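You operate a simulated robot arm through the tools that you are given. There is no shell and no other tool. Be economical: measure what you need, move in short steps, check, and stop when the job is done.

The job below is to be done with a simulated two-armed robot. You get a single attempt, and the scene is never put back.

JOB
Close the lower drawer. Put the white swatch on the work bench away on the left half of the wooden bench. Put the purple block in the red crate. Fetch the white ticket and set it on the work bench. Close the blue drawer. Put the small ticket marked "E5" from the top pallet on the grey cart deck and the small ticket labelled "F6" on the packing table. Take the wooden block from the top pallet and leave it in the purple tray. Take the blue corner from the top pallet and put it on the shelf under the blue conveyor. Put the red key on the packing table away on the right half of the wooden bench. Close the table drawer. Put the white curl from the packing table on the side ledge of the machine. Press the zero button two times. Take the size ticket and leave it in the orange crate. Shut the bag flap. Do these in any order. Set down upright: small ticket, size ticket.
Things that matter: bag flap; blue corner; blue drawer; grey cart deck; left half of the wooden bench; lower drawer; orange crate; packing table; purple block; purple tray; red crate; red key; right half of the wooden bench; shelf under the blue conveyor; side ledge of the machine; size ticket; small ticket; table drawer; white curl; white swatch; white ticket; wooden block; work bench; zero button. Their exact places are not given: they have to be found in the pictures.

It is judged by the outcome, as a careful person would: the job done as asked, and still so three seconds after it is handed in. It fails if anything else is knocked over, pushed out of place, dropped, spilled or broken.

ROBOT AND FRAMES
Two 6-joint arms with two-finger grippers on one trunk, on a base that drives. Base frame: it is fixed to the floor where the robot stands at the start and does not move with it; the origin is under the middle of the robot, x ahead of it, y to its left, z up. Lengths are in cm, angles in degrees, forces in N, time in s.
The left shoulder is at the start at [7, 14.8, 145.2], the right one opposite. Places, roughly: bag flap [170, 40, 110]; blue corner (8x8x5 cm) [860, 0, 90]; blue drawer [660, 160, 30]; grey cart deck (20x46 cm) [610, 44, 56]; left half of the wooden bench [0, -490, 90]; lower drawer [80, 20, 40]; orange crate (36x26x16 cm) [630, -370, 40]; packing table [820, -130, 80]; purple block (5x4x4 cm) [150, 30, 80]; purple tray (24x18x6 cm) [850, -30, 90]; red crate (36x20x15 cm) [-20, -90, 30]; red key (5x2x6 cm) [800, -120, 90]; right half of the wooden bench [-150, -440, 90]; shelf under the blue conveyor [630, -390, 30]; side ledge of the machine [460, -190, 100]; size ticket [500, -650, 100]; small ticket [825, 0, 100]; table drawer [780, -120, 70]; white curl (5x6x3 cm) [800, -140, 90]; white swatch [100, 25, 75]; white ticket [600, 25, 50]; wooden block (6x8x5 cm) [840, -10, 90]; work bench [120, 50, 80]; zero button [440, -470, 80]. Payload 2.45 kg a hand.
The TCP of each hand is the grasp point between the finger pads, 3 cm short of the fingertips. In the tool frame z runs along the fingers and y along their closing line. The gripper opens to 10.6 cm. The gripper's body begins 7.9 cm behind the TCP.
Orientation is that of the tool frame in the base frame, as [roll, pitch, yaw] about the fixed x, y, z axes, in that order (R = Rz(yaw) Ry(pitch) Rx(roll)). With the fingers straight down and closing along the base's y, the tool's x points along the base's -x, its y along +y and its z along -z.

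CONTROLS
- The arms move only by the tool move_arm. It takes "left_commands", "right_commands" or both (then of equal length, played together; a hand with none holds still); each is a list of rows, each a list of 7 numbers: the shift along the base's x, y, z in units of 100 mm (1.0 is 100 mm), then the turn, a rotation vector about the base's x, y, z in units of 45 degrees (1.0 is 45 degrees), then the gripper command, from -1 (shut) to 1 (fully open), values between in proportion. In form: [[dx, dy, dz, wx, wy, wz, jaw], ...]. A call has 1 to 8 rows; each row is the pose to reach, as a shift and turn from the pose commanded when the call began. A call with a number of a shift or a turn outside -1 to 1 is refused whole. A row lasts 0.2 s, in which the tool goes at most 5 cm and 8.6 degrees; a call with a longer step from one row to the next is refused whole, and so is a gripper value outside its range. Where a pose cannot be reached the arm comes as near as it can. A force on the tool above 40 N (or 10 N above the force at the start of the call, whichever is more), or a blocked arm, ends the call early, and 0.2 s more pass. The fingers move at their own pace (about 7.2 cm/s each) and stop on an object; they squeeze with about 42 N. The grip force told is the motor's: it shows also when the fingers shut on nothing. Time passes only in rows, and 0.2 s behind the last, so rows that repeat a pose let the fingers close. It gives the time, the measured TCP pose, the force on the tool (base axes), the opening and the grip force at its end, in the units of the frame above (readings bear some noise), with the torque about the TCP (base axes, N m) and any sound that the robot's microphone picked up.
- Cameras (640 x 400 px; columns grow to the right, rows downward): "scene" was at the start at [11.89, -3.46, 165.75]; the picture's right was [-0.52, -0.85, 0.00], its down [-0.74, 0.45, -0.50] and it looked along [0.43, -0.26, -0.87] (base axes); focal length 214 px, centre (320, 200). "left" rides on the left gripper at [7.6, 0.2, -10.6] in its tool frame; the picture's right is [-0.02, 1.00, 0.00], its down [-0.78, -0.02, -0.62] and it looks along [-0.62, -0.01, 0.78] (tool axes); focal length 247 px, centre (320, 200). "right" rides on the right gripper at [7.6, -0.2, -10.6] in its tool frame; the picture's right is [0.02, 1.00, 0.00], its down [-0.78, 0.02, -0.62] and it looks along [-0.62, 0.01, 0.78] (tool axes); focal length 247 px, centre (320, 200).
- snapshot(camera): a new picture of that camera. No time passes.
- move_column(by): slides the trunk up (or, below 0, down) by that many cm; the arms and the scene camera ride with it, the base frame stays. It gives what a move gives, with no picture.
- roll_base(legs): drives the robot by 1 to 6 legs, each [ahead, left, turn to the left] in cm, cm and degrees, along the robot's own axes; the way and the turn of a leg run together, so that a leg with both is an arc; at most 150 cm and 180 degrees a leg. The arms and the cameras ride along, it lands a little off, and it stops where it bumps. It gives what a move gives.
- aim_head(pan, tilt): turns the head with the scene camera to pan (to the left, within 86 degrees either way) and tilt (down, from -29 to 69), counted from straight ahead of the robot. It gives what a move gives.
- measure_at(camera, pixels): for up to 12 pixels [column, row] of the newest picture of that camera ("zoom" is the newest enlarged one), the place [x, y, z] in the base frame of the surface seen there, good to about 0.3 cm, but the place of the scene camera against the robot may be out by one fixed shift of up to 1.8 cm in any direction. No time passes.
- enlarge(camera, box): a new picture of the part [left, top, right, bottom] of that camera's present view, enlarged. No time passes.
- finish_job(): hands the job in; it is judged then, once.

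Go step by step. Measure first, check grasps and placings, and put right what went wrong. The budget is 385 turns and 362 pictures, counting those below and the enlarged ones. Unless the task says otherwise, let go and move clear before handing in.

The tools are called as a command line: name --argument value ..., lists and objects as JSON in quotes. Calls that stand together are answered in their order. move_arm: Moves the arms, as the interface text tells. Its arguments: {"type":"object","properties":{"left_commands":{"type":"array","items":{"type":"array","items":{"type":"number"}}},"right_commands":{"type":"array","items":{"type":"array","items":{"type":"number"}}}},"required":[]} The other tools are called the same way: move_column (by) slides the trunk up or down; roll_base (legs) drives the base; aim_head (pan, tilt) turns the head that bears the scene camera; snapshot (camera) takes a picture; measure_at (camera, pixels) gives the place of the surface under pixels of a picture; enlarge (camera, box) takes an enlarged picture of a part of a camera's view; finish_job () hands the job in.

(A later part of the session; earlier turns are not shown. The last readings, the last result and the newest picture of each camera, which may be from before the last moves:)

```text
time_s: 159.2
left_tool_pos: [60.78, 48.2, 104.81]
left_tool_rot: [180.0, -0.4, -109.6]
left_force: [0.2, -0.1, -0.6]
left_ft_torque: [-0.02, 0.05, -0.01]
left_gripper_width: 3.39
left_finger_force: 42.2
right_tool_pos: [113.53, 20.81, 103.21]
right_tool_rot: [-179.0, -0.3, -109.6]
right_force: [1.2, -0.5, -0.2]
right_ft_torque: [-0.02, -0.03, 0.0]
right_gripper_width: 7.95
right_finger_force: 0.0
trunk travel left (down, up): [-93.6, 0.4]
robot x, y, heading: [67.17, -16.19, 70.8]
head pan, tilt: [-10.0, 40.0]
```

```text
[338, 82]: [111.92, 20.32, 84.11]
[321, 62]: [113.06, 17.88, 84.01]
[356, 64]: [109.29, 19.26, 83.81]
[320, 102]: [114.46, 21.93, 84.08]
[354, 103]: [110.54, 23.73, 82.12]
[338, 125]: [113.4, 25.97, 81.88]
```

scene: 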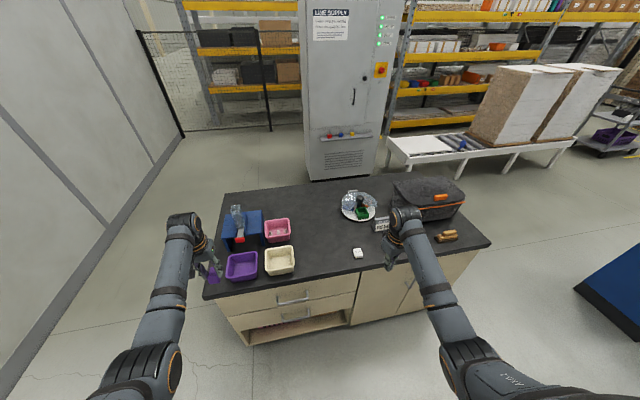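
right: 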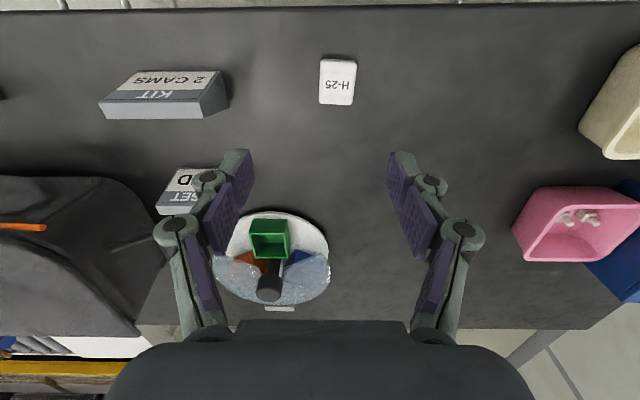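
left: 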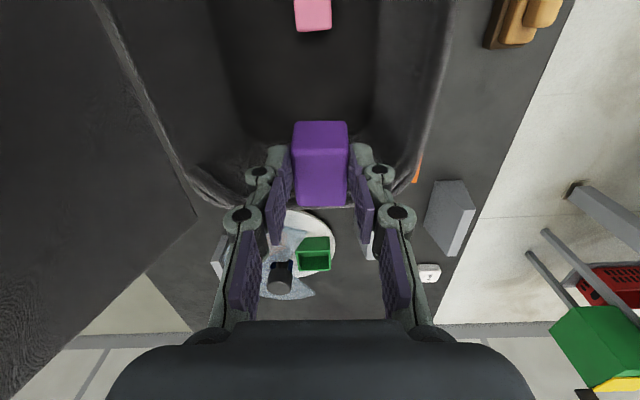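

Swatch centre ≈(111.9,20.6), table z 81.9. Descending in two steps to TCP z≈85.3.

move_arm --right_commands '[[-0.16, -0.02, -0.4, 0, 0, 0, 0.5], [-0.16, -0.02, -0.8, 0, 0, 0, 0.5]]'

move_arm --right_commands '[[0, 0, -0.4, 0, 0, 0, 0.5], [0, 0, -0.8, 0, 0, 0, 0.5], [0, 0, -0.97, 0, 0, 0, 0.5]]'

snapshot --camera "right"

```text
time_s: 159.8
left_tool_pos: [60.87, 48.25, 104.87]
left_tool_rot: [-180.0, -0.6, -109.6]
left_force: [0.0, 0.0, -1.3]
left_ft_torque: [-0.04, 0.02, 0.02]
left_gripper_width: 3.39
left_finger_force: 42.3
right_tool_pos: [112.05, 20.72, 94.97]
right_tool_rot: [-179.0, -0.2, -109.5]
right_force: [0.0, 0.0, 1.0]
right_ft_torque: [-0.02, 0.03, -0.02]
right_gripper_width: 7.93
right_finger_force: 0.1
trunk travel left (down, up): [-93.6, 0.4]
robot x, y, heading: [67.38, -16.13, 70.7]
head pan, tilt: [-10.0, 40.0]
```

```text
time_s: 160.6
left_tool_pos: [60.77, 48.01, 104.78]
left_tool_rot: [179.9, -0.5, -109.6]
left_force: [0.0, 0.1, -0.7]
left_ft_torque: [-0.01, 0.01, 0.04]
left_gripper_width: 3.36
left_finger_force: 42.3
right_tool_pos: [111.84, 20.62, 85.37]
right_tool_rot: [-179.0, -0.2, -109.5]
right_force: [0.4, 0.8, 0.3]
right_ft_torque: [-0.01, -0.03, 0.0]
right_gripper_width: 7.94
right_finger_force: 0.0
trunk travel left (down, up): [-93.6, 0.4]
robot x, y, heading: [67.25, -16.23, 70.5]
head pan, tilt: [-10.0, 40.0]
```

```text
305 pictures are left
```

right: 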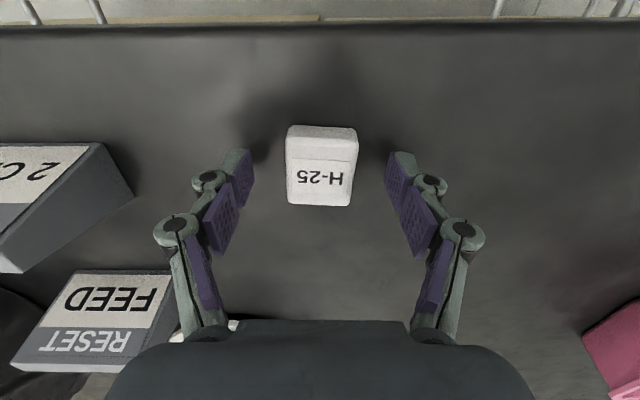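

move_arm --right_commands '[[0, 0, -0.02, 0, 0, 0, -1], [0, 0, -0.02, 0, 0, 0, -1], [0, 0, -0.02, 0, 0, 0, -1], [0, 0, -0.02, 0, 0, 0, -1], [0, 0, -0.02, 0, 0, 0, -1]]'

move_arm --right_commands '[[0, 0, 0.4, 0, 0, 0, -1], [0, 0, 0.8, 0, 0, 0, -1], [0, 0, 1, 0, 0, 0, -1]]'

move_arm --right_commands '[[0, 0, 0.4, 0, 0, 0, -1], [0, 0, 0.8, 0, 0, 0, -1], [0, 0, 0.95, 0, 0, 0, -1]]'

snapshot --camera "right"

```text
time_s: 161.8
left_tool_pos: [60.74, 48.06, 104.85]
left_tool_rot: [179.9, -0.5, -109.6]
left_force: [0.1, 0.0, -0.7]
left_ft_torque: [0.0, -0.02, 0.03]
left_gripper_width: 3.38
left_finger_force: 42.6
right_tool_pos: [111.63, 20.58, 85.27]
right_tool_rot: [-179.0, -0.2, -109.5]
right_force: [0.4, 0.8, 0.1]
right_ft_torque: [-0.01, 0.01, 0.03]
right_gripper_width: 3.86
right_finger_force: 41.9
trunk travel left (down, up): [-93.6, 0.4]
robot x, y, heading: [67.27, -15.56, 70.7]
head pan, tilt: [-10.0, 40.0]
```

```text
time_s: 162.6
left_tool_pos: [60.72, 48.13, 104.8]
left_tool_rot: [179.9, -0.5, -109.5]
left_force: [-0.5, -0.4, -1.0]
left_ft_torque: [-0.02, -0.02, -0.02]
left_gripper_width: 3.36
left_finger_force: 42.4
right_tool_pos: [111.75, 20.52, 95.11]
right_tool_rot: [-179.1, -0.3, -109.5]
right_force: [0.2, 0.2, 0.3]
right_ft_torque: [0.01, 0.01, -0.01]
right_gripper_width: 3.86
right_finger_force: 42.6
trunk travel left (down, up): [-93.6, 0.4]
robot x, y, heading: [66.96, -15.92, 70.6]
head pan, tilt: [-10.0, 40.0]
```

```text
time_s: 163.4
left_tool_pos: [60.83, 48.13, 104.84]
left_tool_rot: [-180.0, -0.5, -109.7]
left_force: [-0.5, 0.1, -1.1]
left_ft_torque: [0.0, 0.02, -0.02]
left_gripper_width: 3.39
left_finger_force: 42.7
right_tool_pos: [111.92, 20.5, 104.66]
right_tool_rot: [-179.0, -0.3, -109.5]
right_force: [0.8, -0.3, -0.5]
right_ft_torque: [0.03, -0.01, 0.05]
right_gripper_width: 3.86
right_finger_force: 41.7
trunk travel left (down, up): [-93.6, 0.4]
robot x, y, heading: [67.19, -15.77, 70.8]
head pan, tilt: [-10.0, 40.0]
```

```text
304 pictures are left
```

right: 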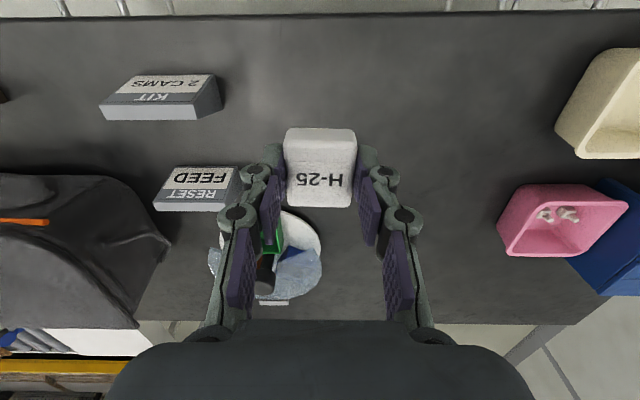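

Swatch held (3.86 cm). I'll back off, strafe to near the start point, and look for the red crate behind on the right.

roll_base --legs '[[-27, 0, 0], [0, 58, 0], [0, 0, -71]]'

aim_head --pan -85 --tilt 40

snapshot --camera "scene"

```text
time_s: 168.2
left_tool_pos: [-3.26, 41.42, 104.74]
left_tool_rot: [-179.8, -0.5, -109.0]
left_force: [0.0, 1.3, -0.3]
left_ft_torque: [0.0, -0.05, -0.01]
left_gripper_width: 3.37
left_finger_force: 41.9
right_tool_pos: [48.27, 14.34, 104.68]
right_tool_rot: [-178.9, -0.2, -109.0]
right_force: [0.5, 0.7, -0.4]
right_ft_torque: [0.0, -0.02, 0.03]
right_gripper_width: 3.87
right_finger_force: 42.2
trunk travel left (down, up): [-93.6, 0.4]
robot x, y, heading: [4.56, -22.71, 71.1]
head pan, tilt: [-10.0, 40.0]
stopped in leg 2: the robot was blocked; the commanded pose is now the measured one
```

```text
time_s: 169.7
left_tool_pos: [-3.03, 41.36, 104.83]
left_tool_rot: [179.9, -0.4, -109.0]
left_force: [-0.2, -0.2, -1.2]
left_ft_torque: [0.01, -0.01, -0.02]
left_gripper_width: 3.37
left_finger_force: 41.5
right_tool_pos: [48.35, 14.34, 104.58]
right_tool_rot: [-179.1, -0.4, -109.1]
right_force: [-0.1, -0.3, -0.5]
right_ft_torque: [-0.01, 0.01, -0.03]
right_gripper_width: 3.84
right_finger_force: 41.7
trunk travel left (down, up): [-93.6, 0.4]
robot x, y, heading: [4.11, -22.33, 71.4]
head pan, tilt: [-85.0, 40.0]
```

```text
303 pictures are left
```

scene: 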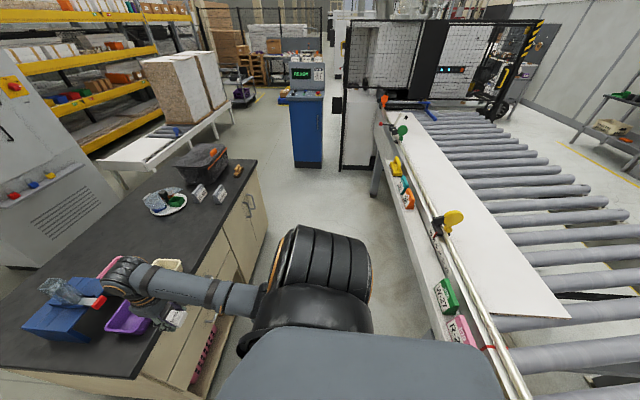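

The robot was blocked at its left. I'll look that way.

aim_head --pan 80 --tilt 45

snapshot --camera "scene"

```text
time_s: 172.2
left_tool_pos: [-3.02, 41.43, 104.86]
left_tool_rot: [-180.0, -0.4, -109.1]
left_force: [0.5, -0.3, -1.0]
left_ft_torque: [0.02, 0.0, 0.0]
left_gripper_width: 3.35
left_finger_force: 41.8
right_tool_pos: [48.32, 14.27, 104.57]
right_tool_rot: [-179.0, -0.2, -109.0]
right_force: [-0.4, -0.5, 0.6]
right_ft_torque: [0.03, -0.02, -0.03]
right_gripper_width: 3.84
right_finger_force: 42.3
trunk travel left (down, up): [-93.6, 0.4]
robot x, y, heading: [4.0, -22.44, 71.4]
head pan, tilt: [80.0, 45.0]
```

```text
302 pictures are left
```

scene: 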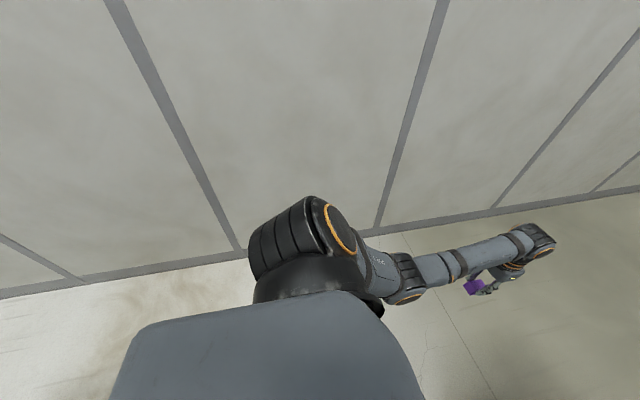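

measure_at --camera "scene" --pixels '[[380, 225], [80, 280], [560, 200], [240, 250], [320, 220]]'

aim_head --pan 86 --tilt 60

snapshot --camera "scene"

```text
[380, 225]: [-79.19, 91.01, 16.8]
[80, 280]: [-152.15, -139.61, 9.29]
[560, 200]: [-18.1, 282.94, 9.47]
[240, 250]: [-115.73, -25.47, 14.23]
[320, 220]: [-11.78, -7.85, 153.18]
```

```text
time_s: 173.0
left_tool_pos: [-2.96, 41.35, 104.89]
left_tool_rot: [-180.0, -0.4, -109.0]
left_force: [-0.2, 0.5, -1.4]
left_ft_torque: [-0.03, 0.03, 0.0]
left_gripper_width: 3.4
left_finger_force: 42.3
right_tool_pos: [48.35, 14.2, 104.66]
right_tool_rot: [-179.0, -0.2, -109.0]
right_force: [0.8, 0.0, 0.3]
right_ft_torque: [0.02, -0.01, 0.01]
right_gripper_width: 3.84
right_finger_force: 41.6
trunk travel left (down, up): [-93.6, 0.4]
robot x, y, heading: [4.29, -23.02, 70.8]
head pan, tilt: [85.9, 60.0]
```

```text
301 pictures are left
```

scene: 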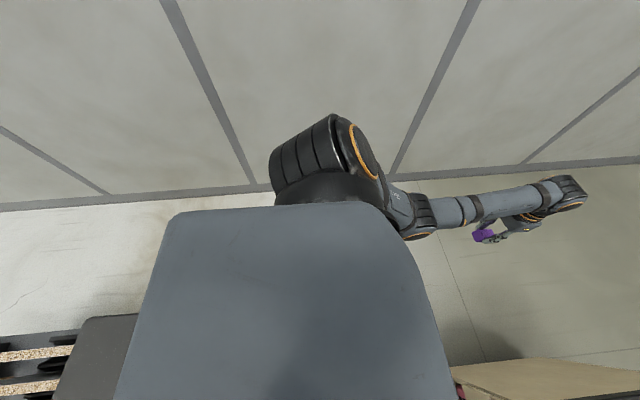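

measure_at --camera "scene" --pixels '[[100, 350], [30, 360], [50, 335], [20, 390], [110, 325], [500, 380], [460, 390]]'

enlarge --camera "scene" --box '[0, 280, 180, 400]'

```text
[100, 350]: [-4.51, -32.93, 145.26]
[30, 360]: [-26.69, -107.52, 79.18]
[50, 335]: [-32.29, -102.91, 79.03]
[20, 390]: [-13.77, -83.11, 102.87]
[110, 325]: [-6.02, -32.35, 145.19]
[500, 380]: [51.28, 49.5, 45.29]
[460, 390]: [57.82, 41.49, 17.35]
```

```text
3.33 times, centred on (90, 340) of scene
```

zoom: 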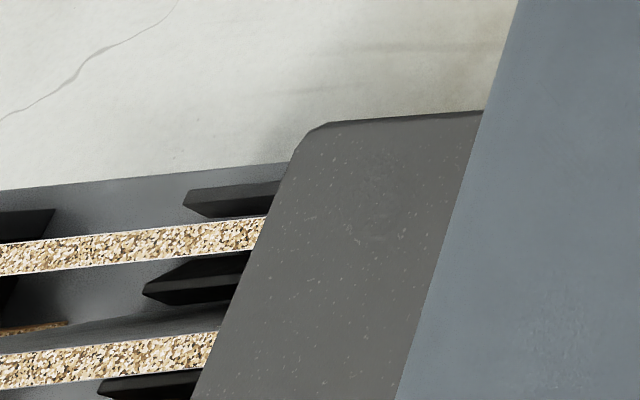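

I can't see the obstruction; probably the green bin at the conveyor's end near the robot's back. I'll move ahead a little and turn right to face along +x, then look right.

roll_base --legs '[[6, -8, 0], [0, 0, -71]]'

aim_head --pan -86 --tilt 45

snapshot --camera "scene"

```text
time_s: 177.3
left_tool_pos: [72.27, 6.92, 104.89]
left_tool_rot: [-180.0, -0.3, 178.7]
left_force: [0.1, -0.4, -0.5]
left_ft_torque: [0.0, -0.02, 0.01]
left_gripper_width: 3.37
left_finger_force: 42.0
right_tool_pos: [62.23, -50.22, 104.59]
right_tool_rot: [-179.0, -0.1, 178.8]
right_force: [-0.1, -0.5, -0.4]
right_ft_torque: [-0.01, 0.01, 0.01]
right_gripper_width: 3.83
right_finger_force: 42.2
trunk travel left (down, up): [-93.6, 0.4]
robot x, y, heading: [13.13, -19.41, -1.0]
head pan, tilt: [85.9, 60.0]
```

```text
time_s: 179.9
left_tool_pos: [72.32, 6.78, 104.84]
left_tool_rot: [-180.0, -0.5, 178.8]
left_force: [0.4, 0.1, -0.9]
left_ft_torque: [-0.01, -0.02, 0.02]
left_gripper_width: 3.42
left_finger_force: 42.3
right_tool_pos: [62.29, -50.33, 104.58]
right_tool_rot: [-178.9, -0.2, 178.8]
right_force: [0.9, 0.4, -0.2]
right_ft_torque: [-0.02, 0.03, 0.0]
right_gripper_width: 3.83
right_finger_force: 41.9
trunk travel left (down, up): [-93.6, 0.4]
robot x, y, heading: [13.34, -19.19, -1.0]
head pan, tilt: [-85.9, 45.0]
```

```text
299 pictures are left
```

scene: 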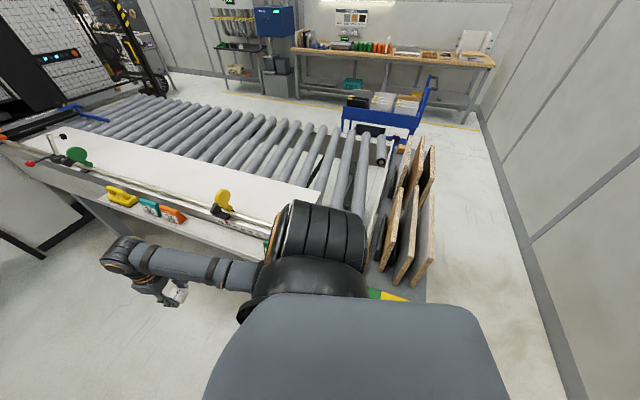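

measure_at --camera "scene" --pixels '[[385, 295], [425, 298], [372, 290], [430, 270], [400, 280], [330, 45], [490, 62], [300, 50], [520, 230], [560, 330], [440, 118], [345, 120]]'

```text
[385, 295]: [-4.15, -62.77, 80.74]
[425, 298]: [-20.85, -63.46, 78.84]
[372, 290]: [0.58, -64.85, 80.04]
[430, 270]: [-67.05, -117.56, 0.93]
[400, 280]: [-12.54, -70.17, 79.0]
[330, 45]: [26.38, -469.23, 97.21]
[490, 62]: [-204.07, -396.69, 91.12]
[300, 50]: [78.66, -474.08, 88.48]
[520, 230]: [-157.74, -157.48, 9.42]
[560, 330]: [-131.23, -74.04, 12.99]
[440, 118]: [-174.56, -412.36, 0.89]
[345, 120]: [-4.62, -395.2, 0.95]
```

The green bin sits by the conveyor's end near (-4,-63). The red crate is under there, so I'll go to the end passage and look at it from the side.

roll_base --legs '[[-10, 14, 0], [-50, 15, 0], [0, 0, -70]]'

aim_head --pan 0 --tilt 55

snapshot --camera "scene"

```text
time_s: 187.1
left_tool_pos: [-1.33, -36.02, 104.8]
left_tool_rot: [-179.9, -0.5, 108.7]
left_force: [0.1, 0.3, 0.2]
left_ft_torque: [0.07, -0.02, -0.01]
left_gripper_width: 3.38
left_finger_force: 41.7
right_tool_pos: [-58.62, -46.08, 104.73]
right_tool_rot: [-179.1, -0.2, 108.7]
right_force: [-0.4, 0.5, 0.5]
right_ft_torque: [-0.01, 0.01, -0.03]
right_gripper_width: 3.85
right_finger_force: 41.8
trunk travel left (down, up): [-93.6, 0.4]
robot x, y, heading: [-46.06, 10.52, -71.0]
head pan, tilt: [-85.9, 45.0]
```

```text
time_s: 188.7
left_tool_pos: [-1.41, -35.98, 104.79]
left_tool_rot: [-180.0, -0.4, 108.6]
left_force: [-0.6, 1.0, -0.9]
left_ft_torque: [-0.01, 0.01, 0.01]
left_gripper_width: 3.39
left_finger_force: 41.7
right_tool_pos: [-58.53, -46.12, 104.69]
right_tool_rot: [-179.0, -0.2, 108.8]
right_force: [0.9, -0.7, -0.7]
right_ft_torque: [0.01, 0.0, 0.0]
right_gripper_width: 3.81
right_finger_force: 42.4
trunk travel left (down, up): [-93.6, 0.4]
robot x, y, heading: [-45.84, 10.46, -70.9]
head pan, tilt: [0.0, 55.0]
```

```text
298 pictures are left
```

scene: 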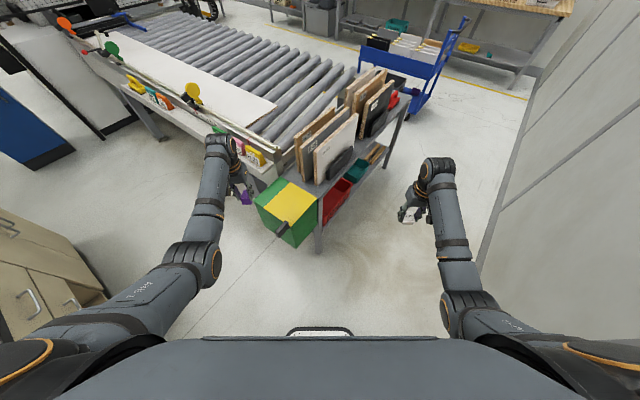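

enlarge --camera "scene" --box '[230, 60, 430, 260]'

measure_at --camera "zoom" --pixels '[[350, 420], [290, 370], [330, 420]]'

```text
2.00 times, centred on (330, 160) of scene
```

zoom: 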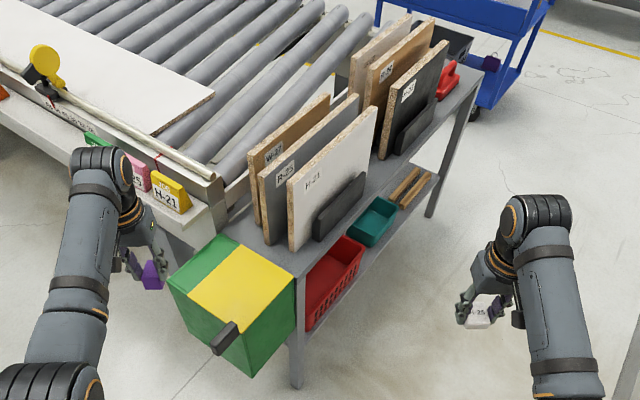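

```text
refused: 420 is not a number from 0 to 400
```

The red crate stands on a low shelf beneath the rack top. I'll measure it.

measure_at --camera "zoom" --pixels '[[305, 330], [362, 245], [318, 275], [340, 237], [330, 285], [310, 300], [352, 200], [300, 265], [480, 75], [295, 385], [375, 240], [410, 210]]'

enlarge --camera "scene" --box '[300, 130, 400, 230]'

```text
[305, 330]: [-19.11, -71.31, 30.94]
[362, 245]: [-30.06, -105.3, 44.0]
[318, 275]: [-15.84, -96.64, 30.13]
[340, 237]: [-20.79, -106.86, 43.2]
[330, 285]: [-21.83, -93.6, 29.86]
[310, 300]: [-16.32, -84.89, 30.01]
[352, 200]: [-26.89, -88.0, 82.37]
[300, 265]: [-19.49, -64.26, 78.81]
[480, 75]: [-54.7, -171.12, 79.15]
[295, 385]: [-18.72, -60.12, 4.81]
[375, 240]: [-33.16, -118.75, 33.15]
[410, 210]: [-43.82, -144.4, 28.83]
```

```text
4.00 times, centred on (350, 180) of scene
```

zoom: 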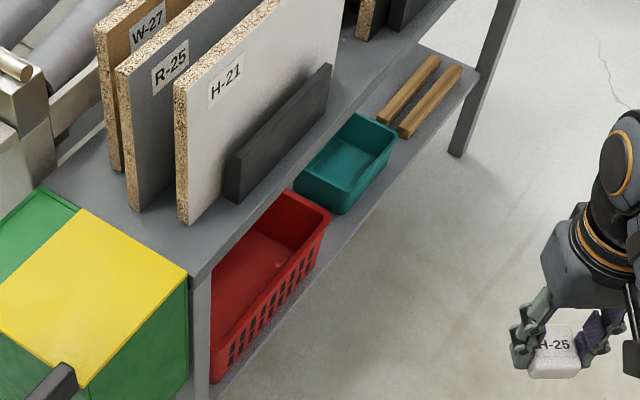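

Lower shelf is z≈29, crate rim ≈44, rack top ≈78 with boards standing on it. I need to reach in from the passage side, with the tool tilted. First I'll retract both hands.

move_arm --left_commands '[[-0.16, 0.47, 0, 0, 0, 0, -1], [-0.32, 0.94, 0, 0, 0, 0, -1]]' --right_commands '[[-0.12, 0.33, 0, 0, 0, 0, -1], [-0.23, 0.66, 0, 0, 0, 0, -1]]'

move_arm --left_commands '[[-0.16, 0.47, 0, 0, 0, 0, -1], [-0.32, 0.94, 0, 0, 0, 0, -1]]' --right_commands '[[-0.12, 0.33, 0, 0, 0, 0, -1], [-0.23, 0.66, 0, 0, 0, 0, -1]]'

roll_base --legs '[[0, 0, -18], [90, 0, 0]]'

snapshot --camera "scene"

```text
time_s: 189.2
left_tool_pos: [-4.88, -26.05, 104.88]
left_tool_rot: [179.9, -0.2, 108.6]
left_force: [0.4, 0.8, 0.6]
left_ft_torque: [-0.04, -0.05, 0.0]
left_gripper_width: 3.4
left_finger_force: 42.1
right_tool_pos: [-60.99, -39.01, 104.94]
right_tool_rot: [-179.0, 0.1, 108.9]
right_force: [0.2, 0.9, 0.8]
right_ft_torque: [-0.06, -0.02, -0.02]
right_gripper_width: 3.84
right_finger_force: 42.0
trunk travel left (down, up): [-93.6, 0.4]
robot x, y, heading: [-46.13, 10.28, -71.1]
head pan, tilt: [0.0, 55.0]
```

```text
time_s: 189.8
left_tool_pos: [-8.12, -16.24, 104.88]
left_tool_rot: [-179.9, 0.0, 108.7]
left_force: [-0.8, 1.2, -0.5]
left_ft_torque: [-0.1, -0.03, 0.01]
left_gripper_width: 3.36
left_finger_force: 42.1
right_tool_pos: [-63.36, -31.96, 105.07]
right_tool_rot: [-179.0, 0.2, 108.7]
right_force: [-0.1, 1.3, 0.1]
right_ft_torque: [-0.11, -0.07, -0.03]
right_gripper_width: 3.87
right_finger_force: 41.9
trunk travel left (down, up): [-93.6, 0.4]
robot x, y, heading: [-46.4, 10.47, -71.2]
head pan, tilt: [0.0, 55.0]
```

```text
time_s: 193.8
left_tool_pos: [-16.41, -76.02, 105.01]
left_tool_rot: [179.9, -1.0, 91.3]
left_force: [1.5, 10.1, 20.1]
left_ft_torque: [0.3, -0.62, 0.34]
left_gripper_width: 3.4
left_finger_force: 41.7
right_tool_pos: [-73.98, -75.03, 104.7]
right_tool_rot: [-178.9, -0.2, 91.6]
right_force: [0.2, 0.0, 0.5]
right_ft_torque: [0.03, 0.03, -0.04]
right_gripper_width: 3.85
right_finger_force: 42.3
trunk travel left (down, up): [-93.6, 0.4]
robot x, y, heading: [-44.99, -38.62, -88.1]
head pan, tilt: [0.0, 55.0]
stopped in leg 2: the force on the tool passed its limit at 59 N (the readings are from after the stop); the commanded pose is now the measured one
```

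```text
295 pictures are left
```

scene: 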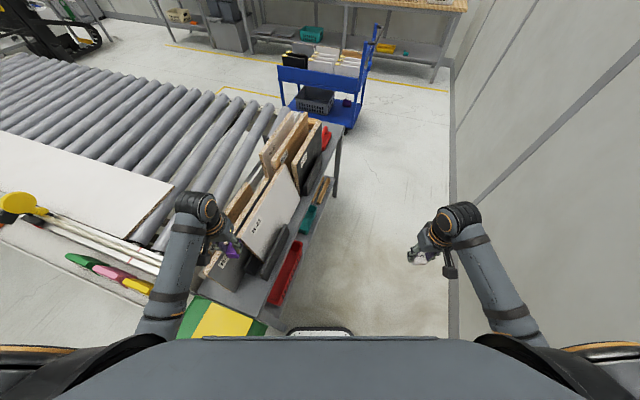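

The left hand touched the boards on the rack — I steered too close. I'll back away at once and check them.

roll_base --legs '[[-20, 0, 0]]'

snapshot --camera "scene"

enlarge --camera "scene" --box '[180, 90, 360, 300]'

```text
time_s: 195.3
left_tool_pos: [-17.11, -56.71, 104.57]
left_tool_rot: [-179.9, -1.1, 91.3]
left_force: [-0.6, -0.5, -1.0]
left_ft_torque: [0.01, -0.04, 0.02]
left_gripper_width: 3.38
left_finger_force: 42.2
right_tool_pos: [-74.57, -55.92, 104.67]
right_tool_rot: [-179.0, -0.4, 91.6]
right_force: [0.3, -0.4, -0.5]
right_ft_torque: [0.03, 0.01, 0.01]
right_gripper_width: 3.85
right_finger_force: 42.1
trunk travel left (down, up): [-93.6, 0.4]
robot x, y, heading: [-45.5, -19.24, -88.1]
head pan, tilt: [0.0, 55.0]
```

```text
294 pictures are left
```

scene: 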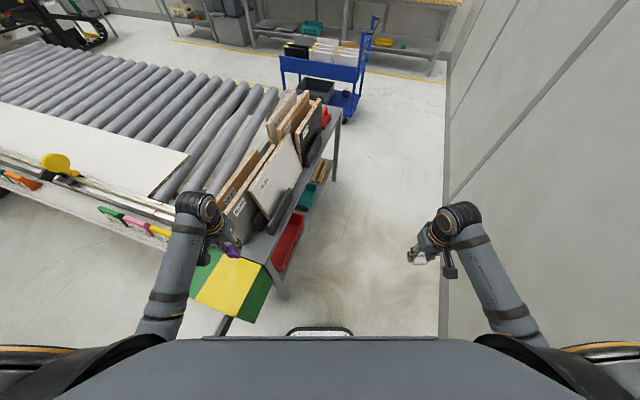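

```text
1.90 times, centred on (270, 195) of scene
```

zoom: 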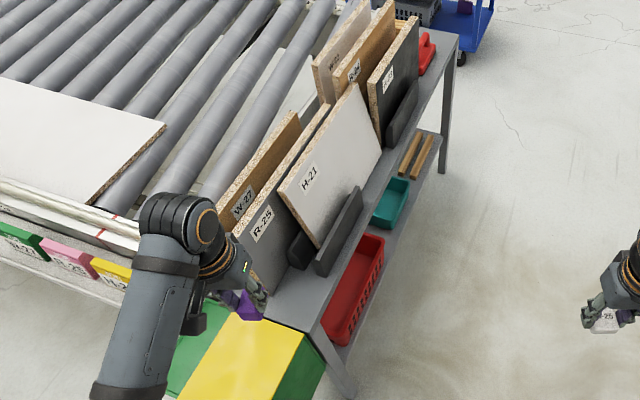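

The white board H-21 now leans differently from before, so I pushed it. I'll strafe clear to the passage's middle and inspect it closely.

roll_base --legs '[[-5, 0, 0], [0, -32, 0], [20, 0, 0]]'

aim_head --pan 55 --tilt 45

snapshot --camera "scene"

enlarge --camera "scene" --box '[200, 100, 440, 300]'

```text
time_s: 197.9
left_tool_pos: [-44.51, -52.61, 104.08]
left_tool_rot: [-179.0, -1.1, 91.4]
left_force: [0.8, 0.3, 0.3]
left_ft_torque: [0.03, 0.0, 0.01]
left_gripper_width: 3.36
left_finger_force: 41.5
right_tool_pos: [-101.37, -51.76, 105.1]
right_tool_rot: [-178.8, -0.3, 91.4]
right_force: [-0.1, 0.3, -0.1]
right_ft_torque: [-0.03, 0.0, 0.0]
right_gripper_width: 3.88
right_finger_force: 41.8
trunk travel left (down, up): [-93.6, 0.4]
robot x, y, heading: [-74.96, -15.28, -88.1]
head pan, tilt: [0.0, 55.0]
stopped in leg 2: the robot was blocked; the commanded pose is now the measured one
```

```text
time_s: 199.1
left_tool_pos: [-44.44, -52.56, 104.04]
left_tool_rot: [-178.9, -1.1, 91.3]
left_force: [-0.6, 0.9, -1.0]
left_ft_torque: [0.02, -0.02, -0.02]
left_gripper_width: 3.36
left_finger_force: 42.0
right_tool_pos: [-101.33, -51.77, 105.19]
right_tool_rot: [-178.8, -0.3, 91.4]
right_force: [-0.3, 0.3, 0.4]
right_ft_torque: [0.02, -0.03, 0.01]
right_gripper_width: 3.83
right_finger_force: 42.1
trunk travel left (down, up): [-93.6, 0.4]
robot x, y, heading: [-74.55, -15.26, -88.1]
head pan, tilt: [55.0, 45.0]
```

```text
292 pictures are left
```

scene: 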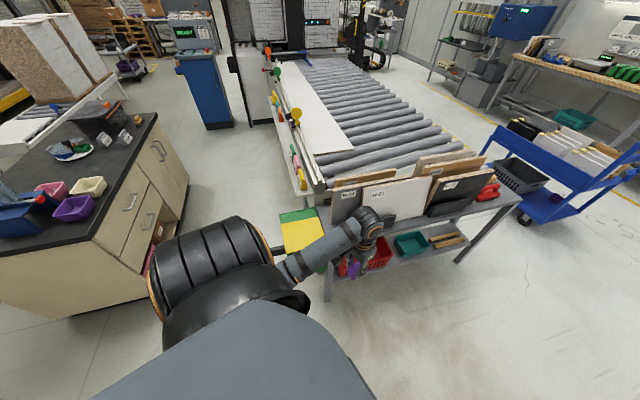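

```text
2.00 times, centred on (320, 200) of scene
```

zoom: 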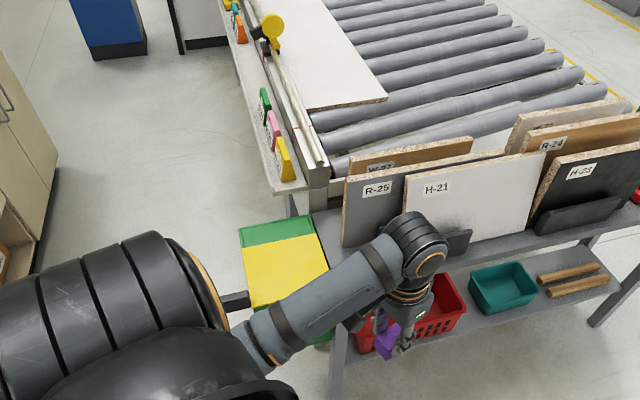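

I'll measure the boards' near ends to see how far H-21 has moved.

measure_at --camera "zoom" --pixels '[[345, 182], [350, 168], [408, 178], [545, 152], [500, 152], [471, 140], [345, 245], [470, 250], [460, 235], [535, 235], [312, 215], [440, 185]]'

enlarge --camera "scene" --box '[310, 140, 450, 240]'

```text
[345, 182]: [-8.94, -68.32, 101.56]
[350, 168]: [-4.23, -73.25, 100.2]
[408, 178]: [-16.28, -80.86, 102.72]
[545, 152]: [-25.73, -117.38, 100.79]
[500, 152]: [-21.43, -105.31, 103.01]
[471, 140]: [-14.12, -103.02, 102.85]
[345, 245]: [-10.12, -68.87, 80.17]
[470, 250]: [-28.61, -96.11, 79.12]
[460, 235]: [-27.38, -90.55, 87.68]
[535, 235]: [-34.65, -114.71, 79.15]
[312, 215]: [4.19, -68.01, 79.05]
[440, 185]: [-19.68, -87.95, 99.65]
```

```text
4.00 times, centred on (380, 190) of scene
```

zoom: 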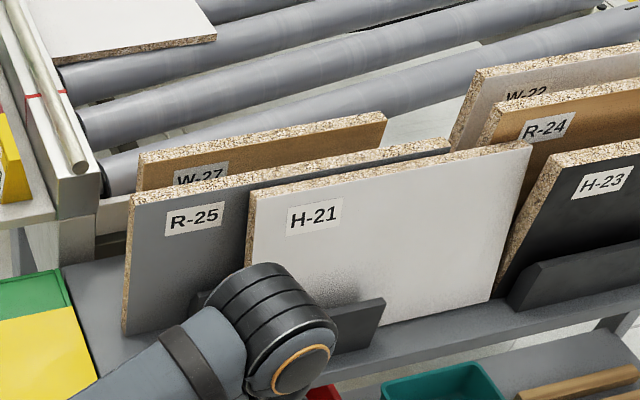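

H-21 slid roughly 14 cm along its slot. I'll first place the block in the crate, then use that hand to pull the board back. Driving to face the rack from the passage.

roll_base --legs '[[35, -6, 0], [0, 0, 70], [0, -45, 0]]'

aim_head --pan 10 --tilt 50

snapshot --camera "scene"

```text
time_s: 200.2
left_tool_pos: [-45.96, -57.52, 104.14]
left_tool_rot: [-179.4, -1.4, 91.5]
left_force: [-0.1, 0.1, 0.0]
left_ft_torque: [0.01, -0.01, -0.03]
left_gripper_width: 3.38
left_finger_force: 41.9
right_tool_pos: [-102.7, -56.9, 104.99]
right_tool_rot: [-179.5, -0.2, 91.6]
right_force: [0.3, 0.5, -0.2]
right_ft_torque: [-0.01, -0.05, -0.04]
right_gripper_width: 3.87
right_finger_force: 42.5
trunk travel left (down, up): [-93.6, 0.4]
robot x, y, heading: [-75.57, -19.68, -88.1]
head pan, tilt: [55.0, 45.0]
stopped in leg 1: the robot was blocked; the commanded pose is now the measured one
```

```text
time_s: 201.3
left_tool_pos: [-46.03, -57.57, 104.2]
left_tool_rot: [-179.4, -1.4, 91.2]
left_force: [-0.5, -1.0, -0.7]
left_ft_torque: [0.01, 0.0, 0.03]
left_gripper_width: 3.38
left_finger_force: 41.7
right_tool_pos: [-102.89, -56.97, 104.83]
right_tool_rot: [-179.4, -0.4, 91.4]
right_force: [-0.3, 0.8, 0.2]
right_ft_torque: [0.01, 0.02, 0.01]
right_gripper_width: 3.83
right_finger_force: 42.2
trunk travel left (down, up): [-93.6, 0.4]
robot x, y, heading: [-75.81, -19.9, -88.1]
head pan, tilt: [10.0, 50.0]
```

```text
289 pictures are left
```

scene: 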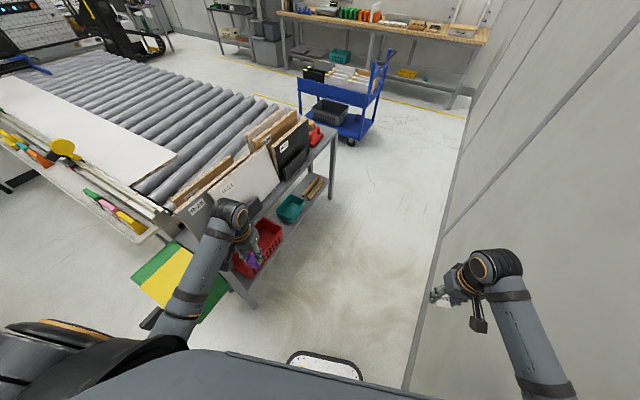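

The right elbow is at the wall. I'll turn left first, step ahead, then strafe along the rack.

roll_base --legs '[[0, 4, 70], [5, 0, 0], [0, -75, 0]]'

snapshot --camera "scene"

```text
time_s: 209.0
left_tool_pos: [-46.62, -77.29, 104.68]
left_tool_rot: [180.0, -1.1, 162.1]
left_force: [0.7, 0.6, -0.5]
left_ft_torque: [-0.03, 0.04, -0.01]
left_gripper_width: 3.4
left_finger_force: 41.9
right_tool_pos: [-66.23, -130.76, 104.73]
right_tool_rot: [-179.9, 0.0, 162.1]
right_force: [-0.3, -0.2, -0.4]
right_ft_torque: [0.02, 0.02, -0.01]
right_gripper_width: 3.86
right_finger_force: 42.1
trunk travel left (down, up): [-93.6, 0.4]
robot x, y, heading: [-91.23, -92.1, -17.6]
head pan, tilt: [10.0, 50.0]
```

```text
288 pictures are left
```

scene: 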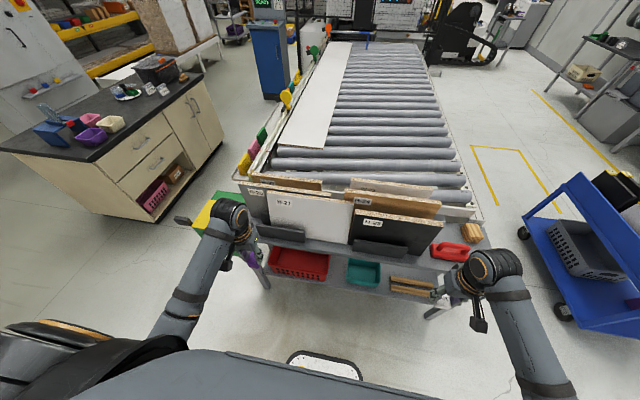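

enlarge --camera "scene" --box '[220, 160, 480, 310]'

measure_at --camera "scene" --pixels '[[270, 249], [328, 255], [300, 282], [298, 260], [270, 240], [345, 250], [270, 194], [352, 202], [348, 212], [440, 222], [245, 184], [282, 236]]'

```text
2.46 times, centred on (350, 235) of scene
```

zoom: 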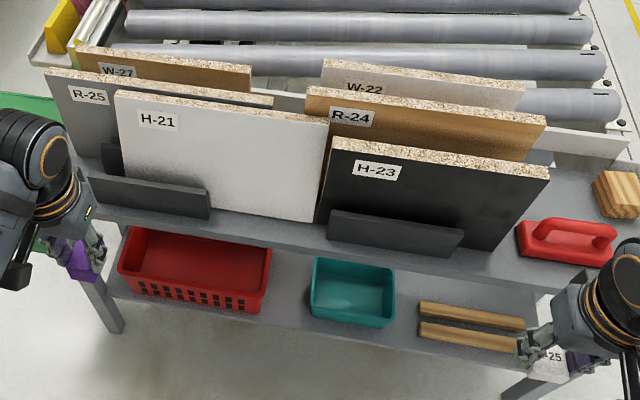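

```text
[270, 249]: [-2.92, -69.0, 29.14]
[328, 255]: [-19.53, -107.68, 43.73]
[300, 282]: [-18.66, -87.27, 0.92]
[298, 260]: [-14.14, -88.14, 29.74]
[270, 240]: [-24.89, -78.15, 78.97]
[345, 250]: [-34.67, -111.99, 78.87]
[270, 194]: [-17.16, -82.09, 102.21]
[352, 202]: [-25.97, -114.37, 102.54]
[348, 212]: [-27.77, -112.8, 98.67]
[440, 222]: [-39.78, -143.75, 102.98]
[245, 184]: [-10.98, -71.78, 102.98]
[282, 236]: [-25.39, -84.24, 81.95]
```

measure_at --camera "zoom" --pixels '[[337, 145], [318, 215], [332, 225], [120, 98], [93, 190], [50, 78], [83, 55], [311, 98], [327, 68], [323, 128], [545, 178], [317, 215]]'

measure_at --camera "zoom" --pixels '[[268, 105], [248, 72], [206, 200], [460, 245], [105, 150], [540, 125], [520, 88], [207, 215]]'

```text
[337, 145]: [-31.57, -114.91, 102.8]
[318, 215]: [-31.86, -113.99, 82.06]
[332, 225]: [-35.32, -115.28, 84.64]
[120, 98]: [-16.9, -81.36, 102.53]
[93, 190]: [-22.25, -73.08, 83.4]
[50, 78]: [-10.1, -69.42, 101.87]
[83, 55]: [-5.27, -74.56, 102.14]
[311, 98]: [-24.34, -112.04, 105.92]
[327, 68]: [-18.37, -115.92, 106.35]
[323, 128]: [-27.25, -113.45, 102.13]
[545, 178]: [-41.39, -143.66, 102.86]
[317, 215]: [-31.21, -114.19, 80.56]
```

```text
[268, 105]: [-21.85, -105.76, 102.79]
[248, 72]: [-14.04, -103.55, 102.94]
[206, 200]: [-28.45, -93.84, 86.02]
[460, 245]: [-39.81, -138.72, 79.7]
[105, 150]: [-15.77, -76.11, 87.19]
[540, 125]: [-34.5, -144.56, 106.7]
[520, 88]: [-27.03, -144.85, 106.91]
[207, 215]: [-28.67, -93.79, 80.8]
```

Board H-21 is ~11 cm further along than its holder suggests and leans slightly; I'll fix that after placing the block. Now lower the column to reach under the rack top.

move_column --by -55

move_arm --left_commands '[[0, 0, 0, -0.05, -0.17, 0, -1], [0, 0, 0, -0.1, -0.34, 0, -1], [0, 0, 0, -0.15, -0.5, 0, -1], [0, 0, 0, -0.2, -0.64, 0, -1]]'

snapshot --camera "scene"

snapshot --camera "left"

```text
refused: -55 is not a number from -40 to 40
```

```text
time_s: 210.0
left_tool_pos: [-46.93, -77.35, 104.71]
left_tool_rot: [179.7, 29.1, 162.0]
left_force: [0.9, -0.9, -0.4]
left_ft_torque: [0.0, 0.01, -0.01]
left_gripper_width: 3.37
left_finger_force: 41.6
right_tool_pos: [-66.41, -130.87, 104.93]
right_tool_rot: [-179.9, 0.1, 162.2]
right_force: [-1.1, -0.6, -0.4]
right_ft_torque: [-0.02, -0.05, -0.05]
right_gripper_width: 3.83
right_finger_force: 41.9
trunk travel left (down, up): [-93.6, 0.4]
robot x, y, heading: [-91.13, -92.37, -17.8]
head pan, tilt: [10.0, 50.0]
```

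```text
286 pictures are left
```

scene: 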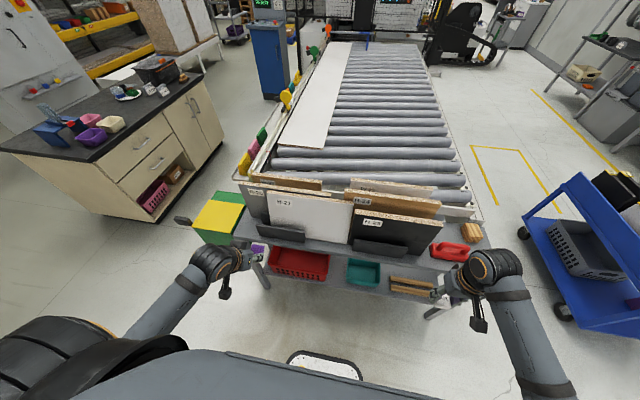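

```text
285 pictures are left
```

left: 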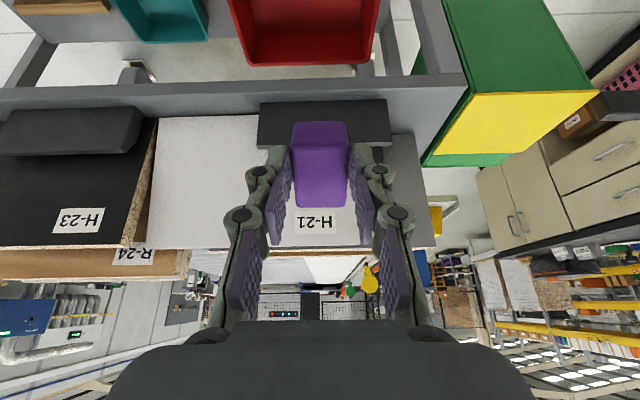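

Tilting worked; column steps are limited to 40, so two steps down.

move_column --by -40

move_column --by -14

snapshot --camera "left"

```text
time_s: 213.8
left_tool_pos: [-46.81, -77.38, 64.71]
left_tool_rot: [179.6, 29.0, 162.0]
left_force: [-0.2, 0.2, -0.2]
left_ft_torque: [-0.05, -0.01, 0.03]
left_gripper_width: 3.39
left_finger_force: 42.2
right_tool_pos: [-66.14, -130.91, 64.73]
right_tool_rot: [180.0, 0.0, 162.3]
right_force: [0.7, -1.3, -0.3]
right_ft_torque: [0.0, 0.0, -0.01]
right_gripper_width: 3.86
right_finger_force: 42.0
trunk travel left (down, up): [-53.6, 40.4]
robot x, y, heading: [-91.13, -92.1, -17.4]
head pan, tilt: [10.0, 50.0]
```

```text
time_s: 215.5
left_tool_pos: [-46.77, -77.51, 50.64]
left_tool_rot: [179.6, 29.2, 162.0]
left_force: [0.2, -1.3, -0.5]
left_ft_torque: [0.0, 0.03, -0.06]
left_gripper_width: 3.36
left_finger_force: 42.0
right_tool_pos: [-66.21, -130.92, 50.6]
right_tool_rot: [-179.9, 0.1, 162.3]
right_force: [0.2, 0.1, 0.3]
right_ft_torque: [0.02, 0.0, 0.05]
right_gripper_width: 3.86
right_finger_force: 42.0
trunk travel left (down, up): [-39.6, 54.4]
robot x, y, heading: [-91.01, -92.06, -17.4]
head pan, tilt: [10.0, 50.0]
```

```text
284 pictures are left
```

left: 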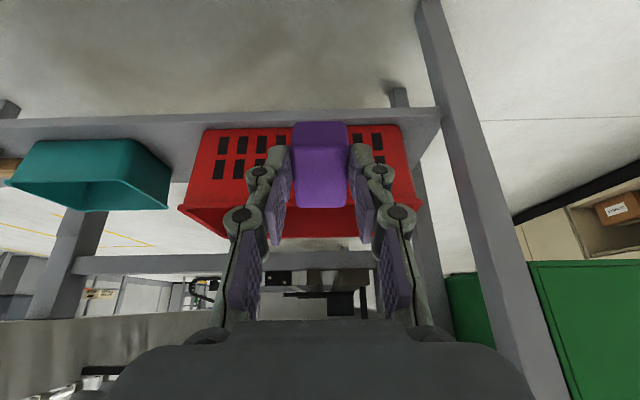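

measure_at --camera "left" --pixels '[[200, 215], [405, 205], [200, 130], [230, 235], [400, 236], [225, 207], [100, 115], [430, 110], [480, 300], [150, 340]]'

```text
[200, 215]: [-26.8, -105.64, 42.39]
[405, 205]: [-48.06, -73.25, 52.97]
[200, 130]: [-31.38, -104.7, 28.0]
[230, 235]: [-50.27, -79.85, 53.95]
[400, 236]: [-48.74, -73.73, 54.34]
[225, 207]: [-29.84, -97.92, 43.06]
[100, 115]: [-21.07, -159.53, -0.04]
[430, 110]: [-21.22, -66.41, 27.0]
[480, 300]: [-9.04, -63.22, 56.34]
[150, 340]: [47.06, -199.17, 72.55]
```

Crate front rim: v≈2 cm behind the rack edge, z≈43. I'll drive 10 cm closer, then extend the arm over the rim at z≈52.

roll_base --legs '[[10, 0, 0]]'

move_arm --left_commands '[[0.4, -0.13, 0.15, 0, 0, 0, -1], [0.85, -0.28, 0.15, 0, 0, 0, -1]]'

move_arm --left_commands '[[0.4, -0.13, 0, 0, 0, 0, -1], [0.78, -0.25, 0, 0, 0, 0, -1]]'

snapshot --camera "left"

snapshot --camera "scene"

```text
time_s: 216.7
left_tool_pos: [-37.26, -80.4, 50.63]
left_tool_rot: [179.7, 28.9, 161.9]
left_force: [-0.4, -0.1, -0.9]
left_ft_torque: [0.02, 0.01, -0.01]
left_gripper_width: 3.36
left_finger_force: 42.2
right_tool_pos: [-56.78, -133.89, 50.63]
right_tool_rot: [-179.9, 0.1, 162.1]
right_force: [0.6, -0.3, -0.6]
right_ft_torque: [0.01, 0.0, 0.01]
right_gripper_width: 3.83
right_finger_force: 42.0
trunk travel left (down, up): [-39.6, 54.4]
robot x, y, heading: [-81.77, -95.1, -17.6]
head pan, tilt: [10.0, 50.0]
```

```text
time_s: 217.2
left_tool_pos: [-28.97, -82.94, 52.02]
left_tool_rot: [179.7, 29.0, 162.0]
left_force: [-0.9, -0.3, -0.6]
left_ft_torque: [0.0, 0.04, 0.02]
left_gripper_width: 3.34
left_finger_force: 42.5
right_tool_pos: [-56.94, -133.93, 50.82]
right_tool_rot: [-179.9, 0.1, 162.2]
right_force: [-0.3, -0.5, 0.1]
right_ft_torque: [-0.02, 0.0, 0.04]
right_gripper_width: 3.84
right_finger_force: 41.8
trunk travel left (down, up): [-39.6, 54.4]
robot x, y, heading: [-82.33, -95.19, -17.8]
head pan, tilt: [10.0, 50.0]
```

```text
time_s: 217.8
left_tool_pos: [-20.78, -85.37, 52.17]
left_tool_rot: [179.6, 29.0, 162.0]
left_force: [-0.4, -0.5, -0.4]
left_ft_torque: [0.04, 0.02, 0.01]
left_gripper_width: 3.39
left_finger_force: 42.2
right_tool_pos: [-56.86, -133.93, 50.74]
right_tool_rot: [-180.0, 0.0, 162.3]
right_force: [-0.3, -0.2, -0.7]
right_ft_torque: [0.0, 0.03, -0.04]
right_gripper_width: 3.83
right_finger_force: 41.0
trunk travel left (down, up): [-39.6, 54.4]
robot x, y, heading: [-82.2, -95.52, -17.3]
head pan, tilt: [10.0, 50.0]
```

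```text
283 pictures are left
```

left: 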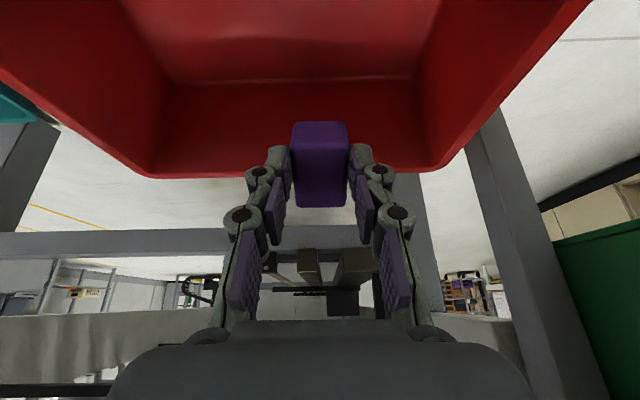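

```text
282 pictures are left
```

scene: 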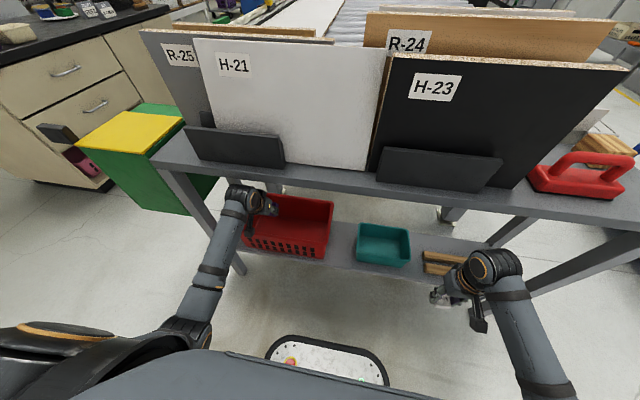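

Hand is over the crate. Lowering 10 cm, then in 3 cm more, and release.

move_arm --left_commands '[[0, 0, -0.4, 0, 0, 0, -1], [0, 0, -0.8, 0, 0, 0, -1], [0.1, -0.03, -1, 0, 0, 0, -1], [0.3, -0.1, -1, 0, 0, 0, -1]]'

move_arm --left_commands '[[0.1, -0.03, -0.2, 0, 0, 0, -1], [0.1, -0.03, -0.3, 0, 0, 0, -1]]'

snapshot --camera "left"

```text
time_s: 218.8
left_tool_pos: [-18.22, -86.62, 42.15]
left_tool_rot: [179.6, 29.0, 161.8]
left_force: [0.7, -0.3, -0.5]
left_ft_torque: [-0.01, 0.06, 0.05]
left_gripper_width: 3.38
left_finger_force: 41.8
right_tool_pos: [-56.83, -133.88, 50.67]
right_tool_rot: [-179.9, 0.0, 162.1]
right_force: [-0.3, -1.0, -0.5]
right_ft_torque: [0.01, 0.0, -0.01]
right_gripper_width: 3.85
right_finger_force: 41.9
trunk travel left (down, up): [-39.6, 54.4]
robot x, y, heading: [-81.62, -95.4, -17.5]
head pan, tilt: [10.0, 50.0]
```

```text
time_s: 219.4
left_tool_pos: [-17.16, -86.94, 39.24]
left_tool_rot: [179.6, 29.2, 161.9]
left_force: [-0.3, 0.4, 0.0]
left_ft_torque: [-0.02, 0.02, 0.02]
left_gripper_width: 3.37
left_finger_force: 42.1
right_tool_pos: [-56.92, -133.75, 50.73]
right_tool_rot: [-180.0, 0.0, 162.0]
right_force: [-0.7, -0.1, 0.1]
right_ft_torque: [0.02, 0.03, 0.02]
right_gripper_width: 3.83
right_finger_force: 41.7
trunk travel left (down, up): [-39.6, 54.4]
robot x, y, heading: [-81.67, -95.07, -17.7]
head pan, tilt: [10.0, 50.0]
```

```text
281 pictures are left
```

left: 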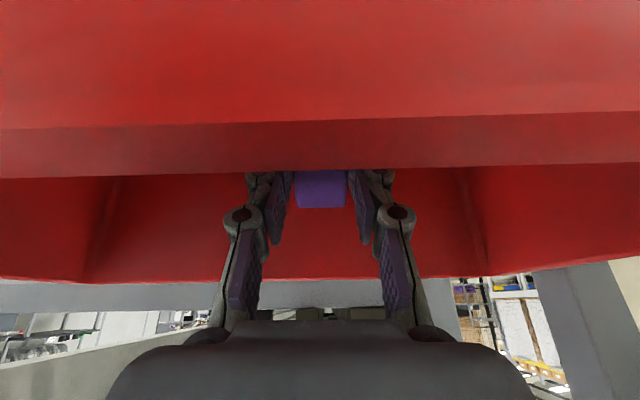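

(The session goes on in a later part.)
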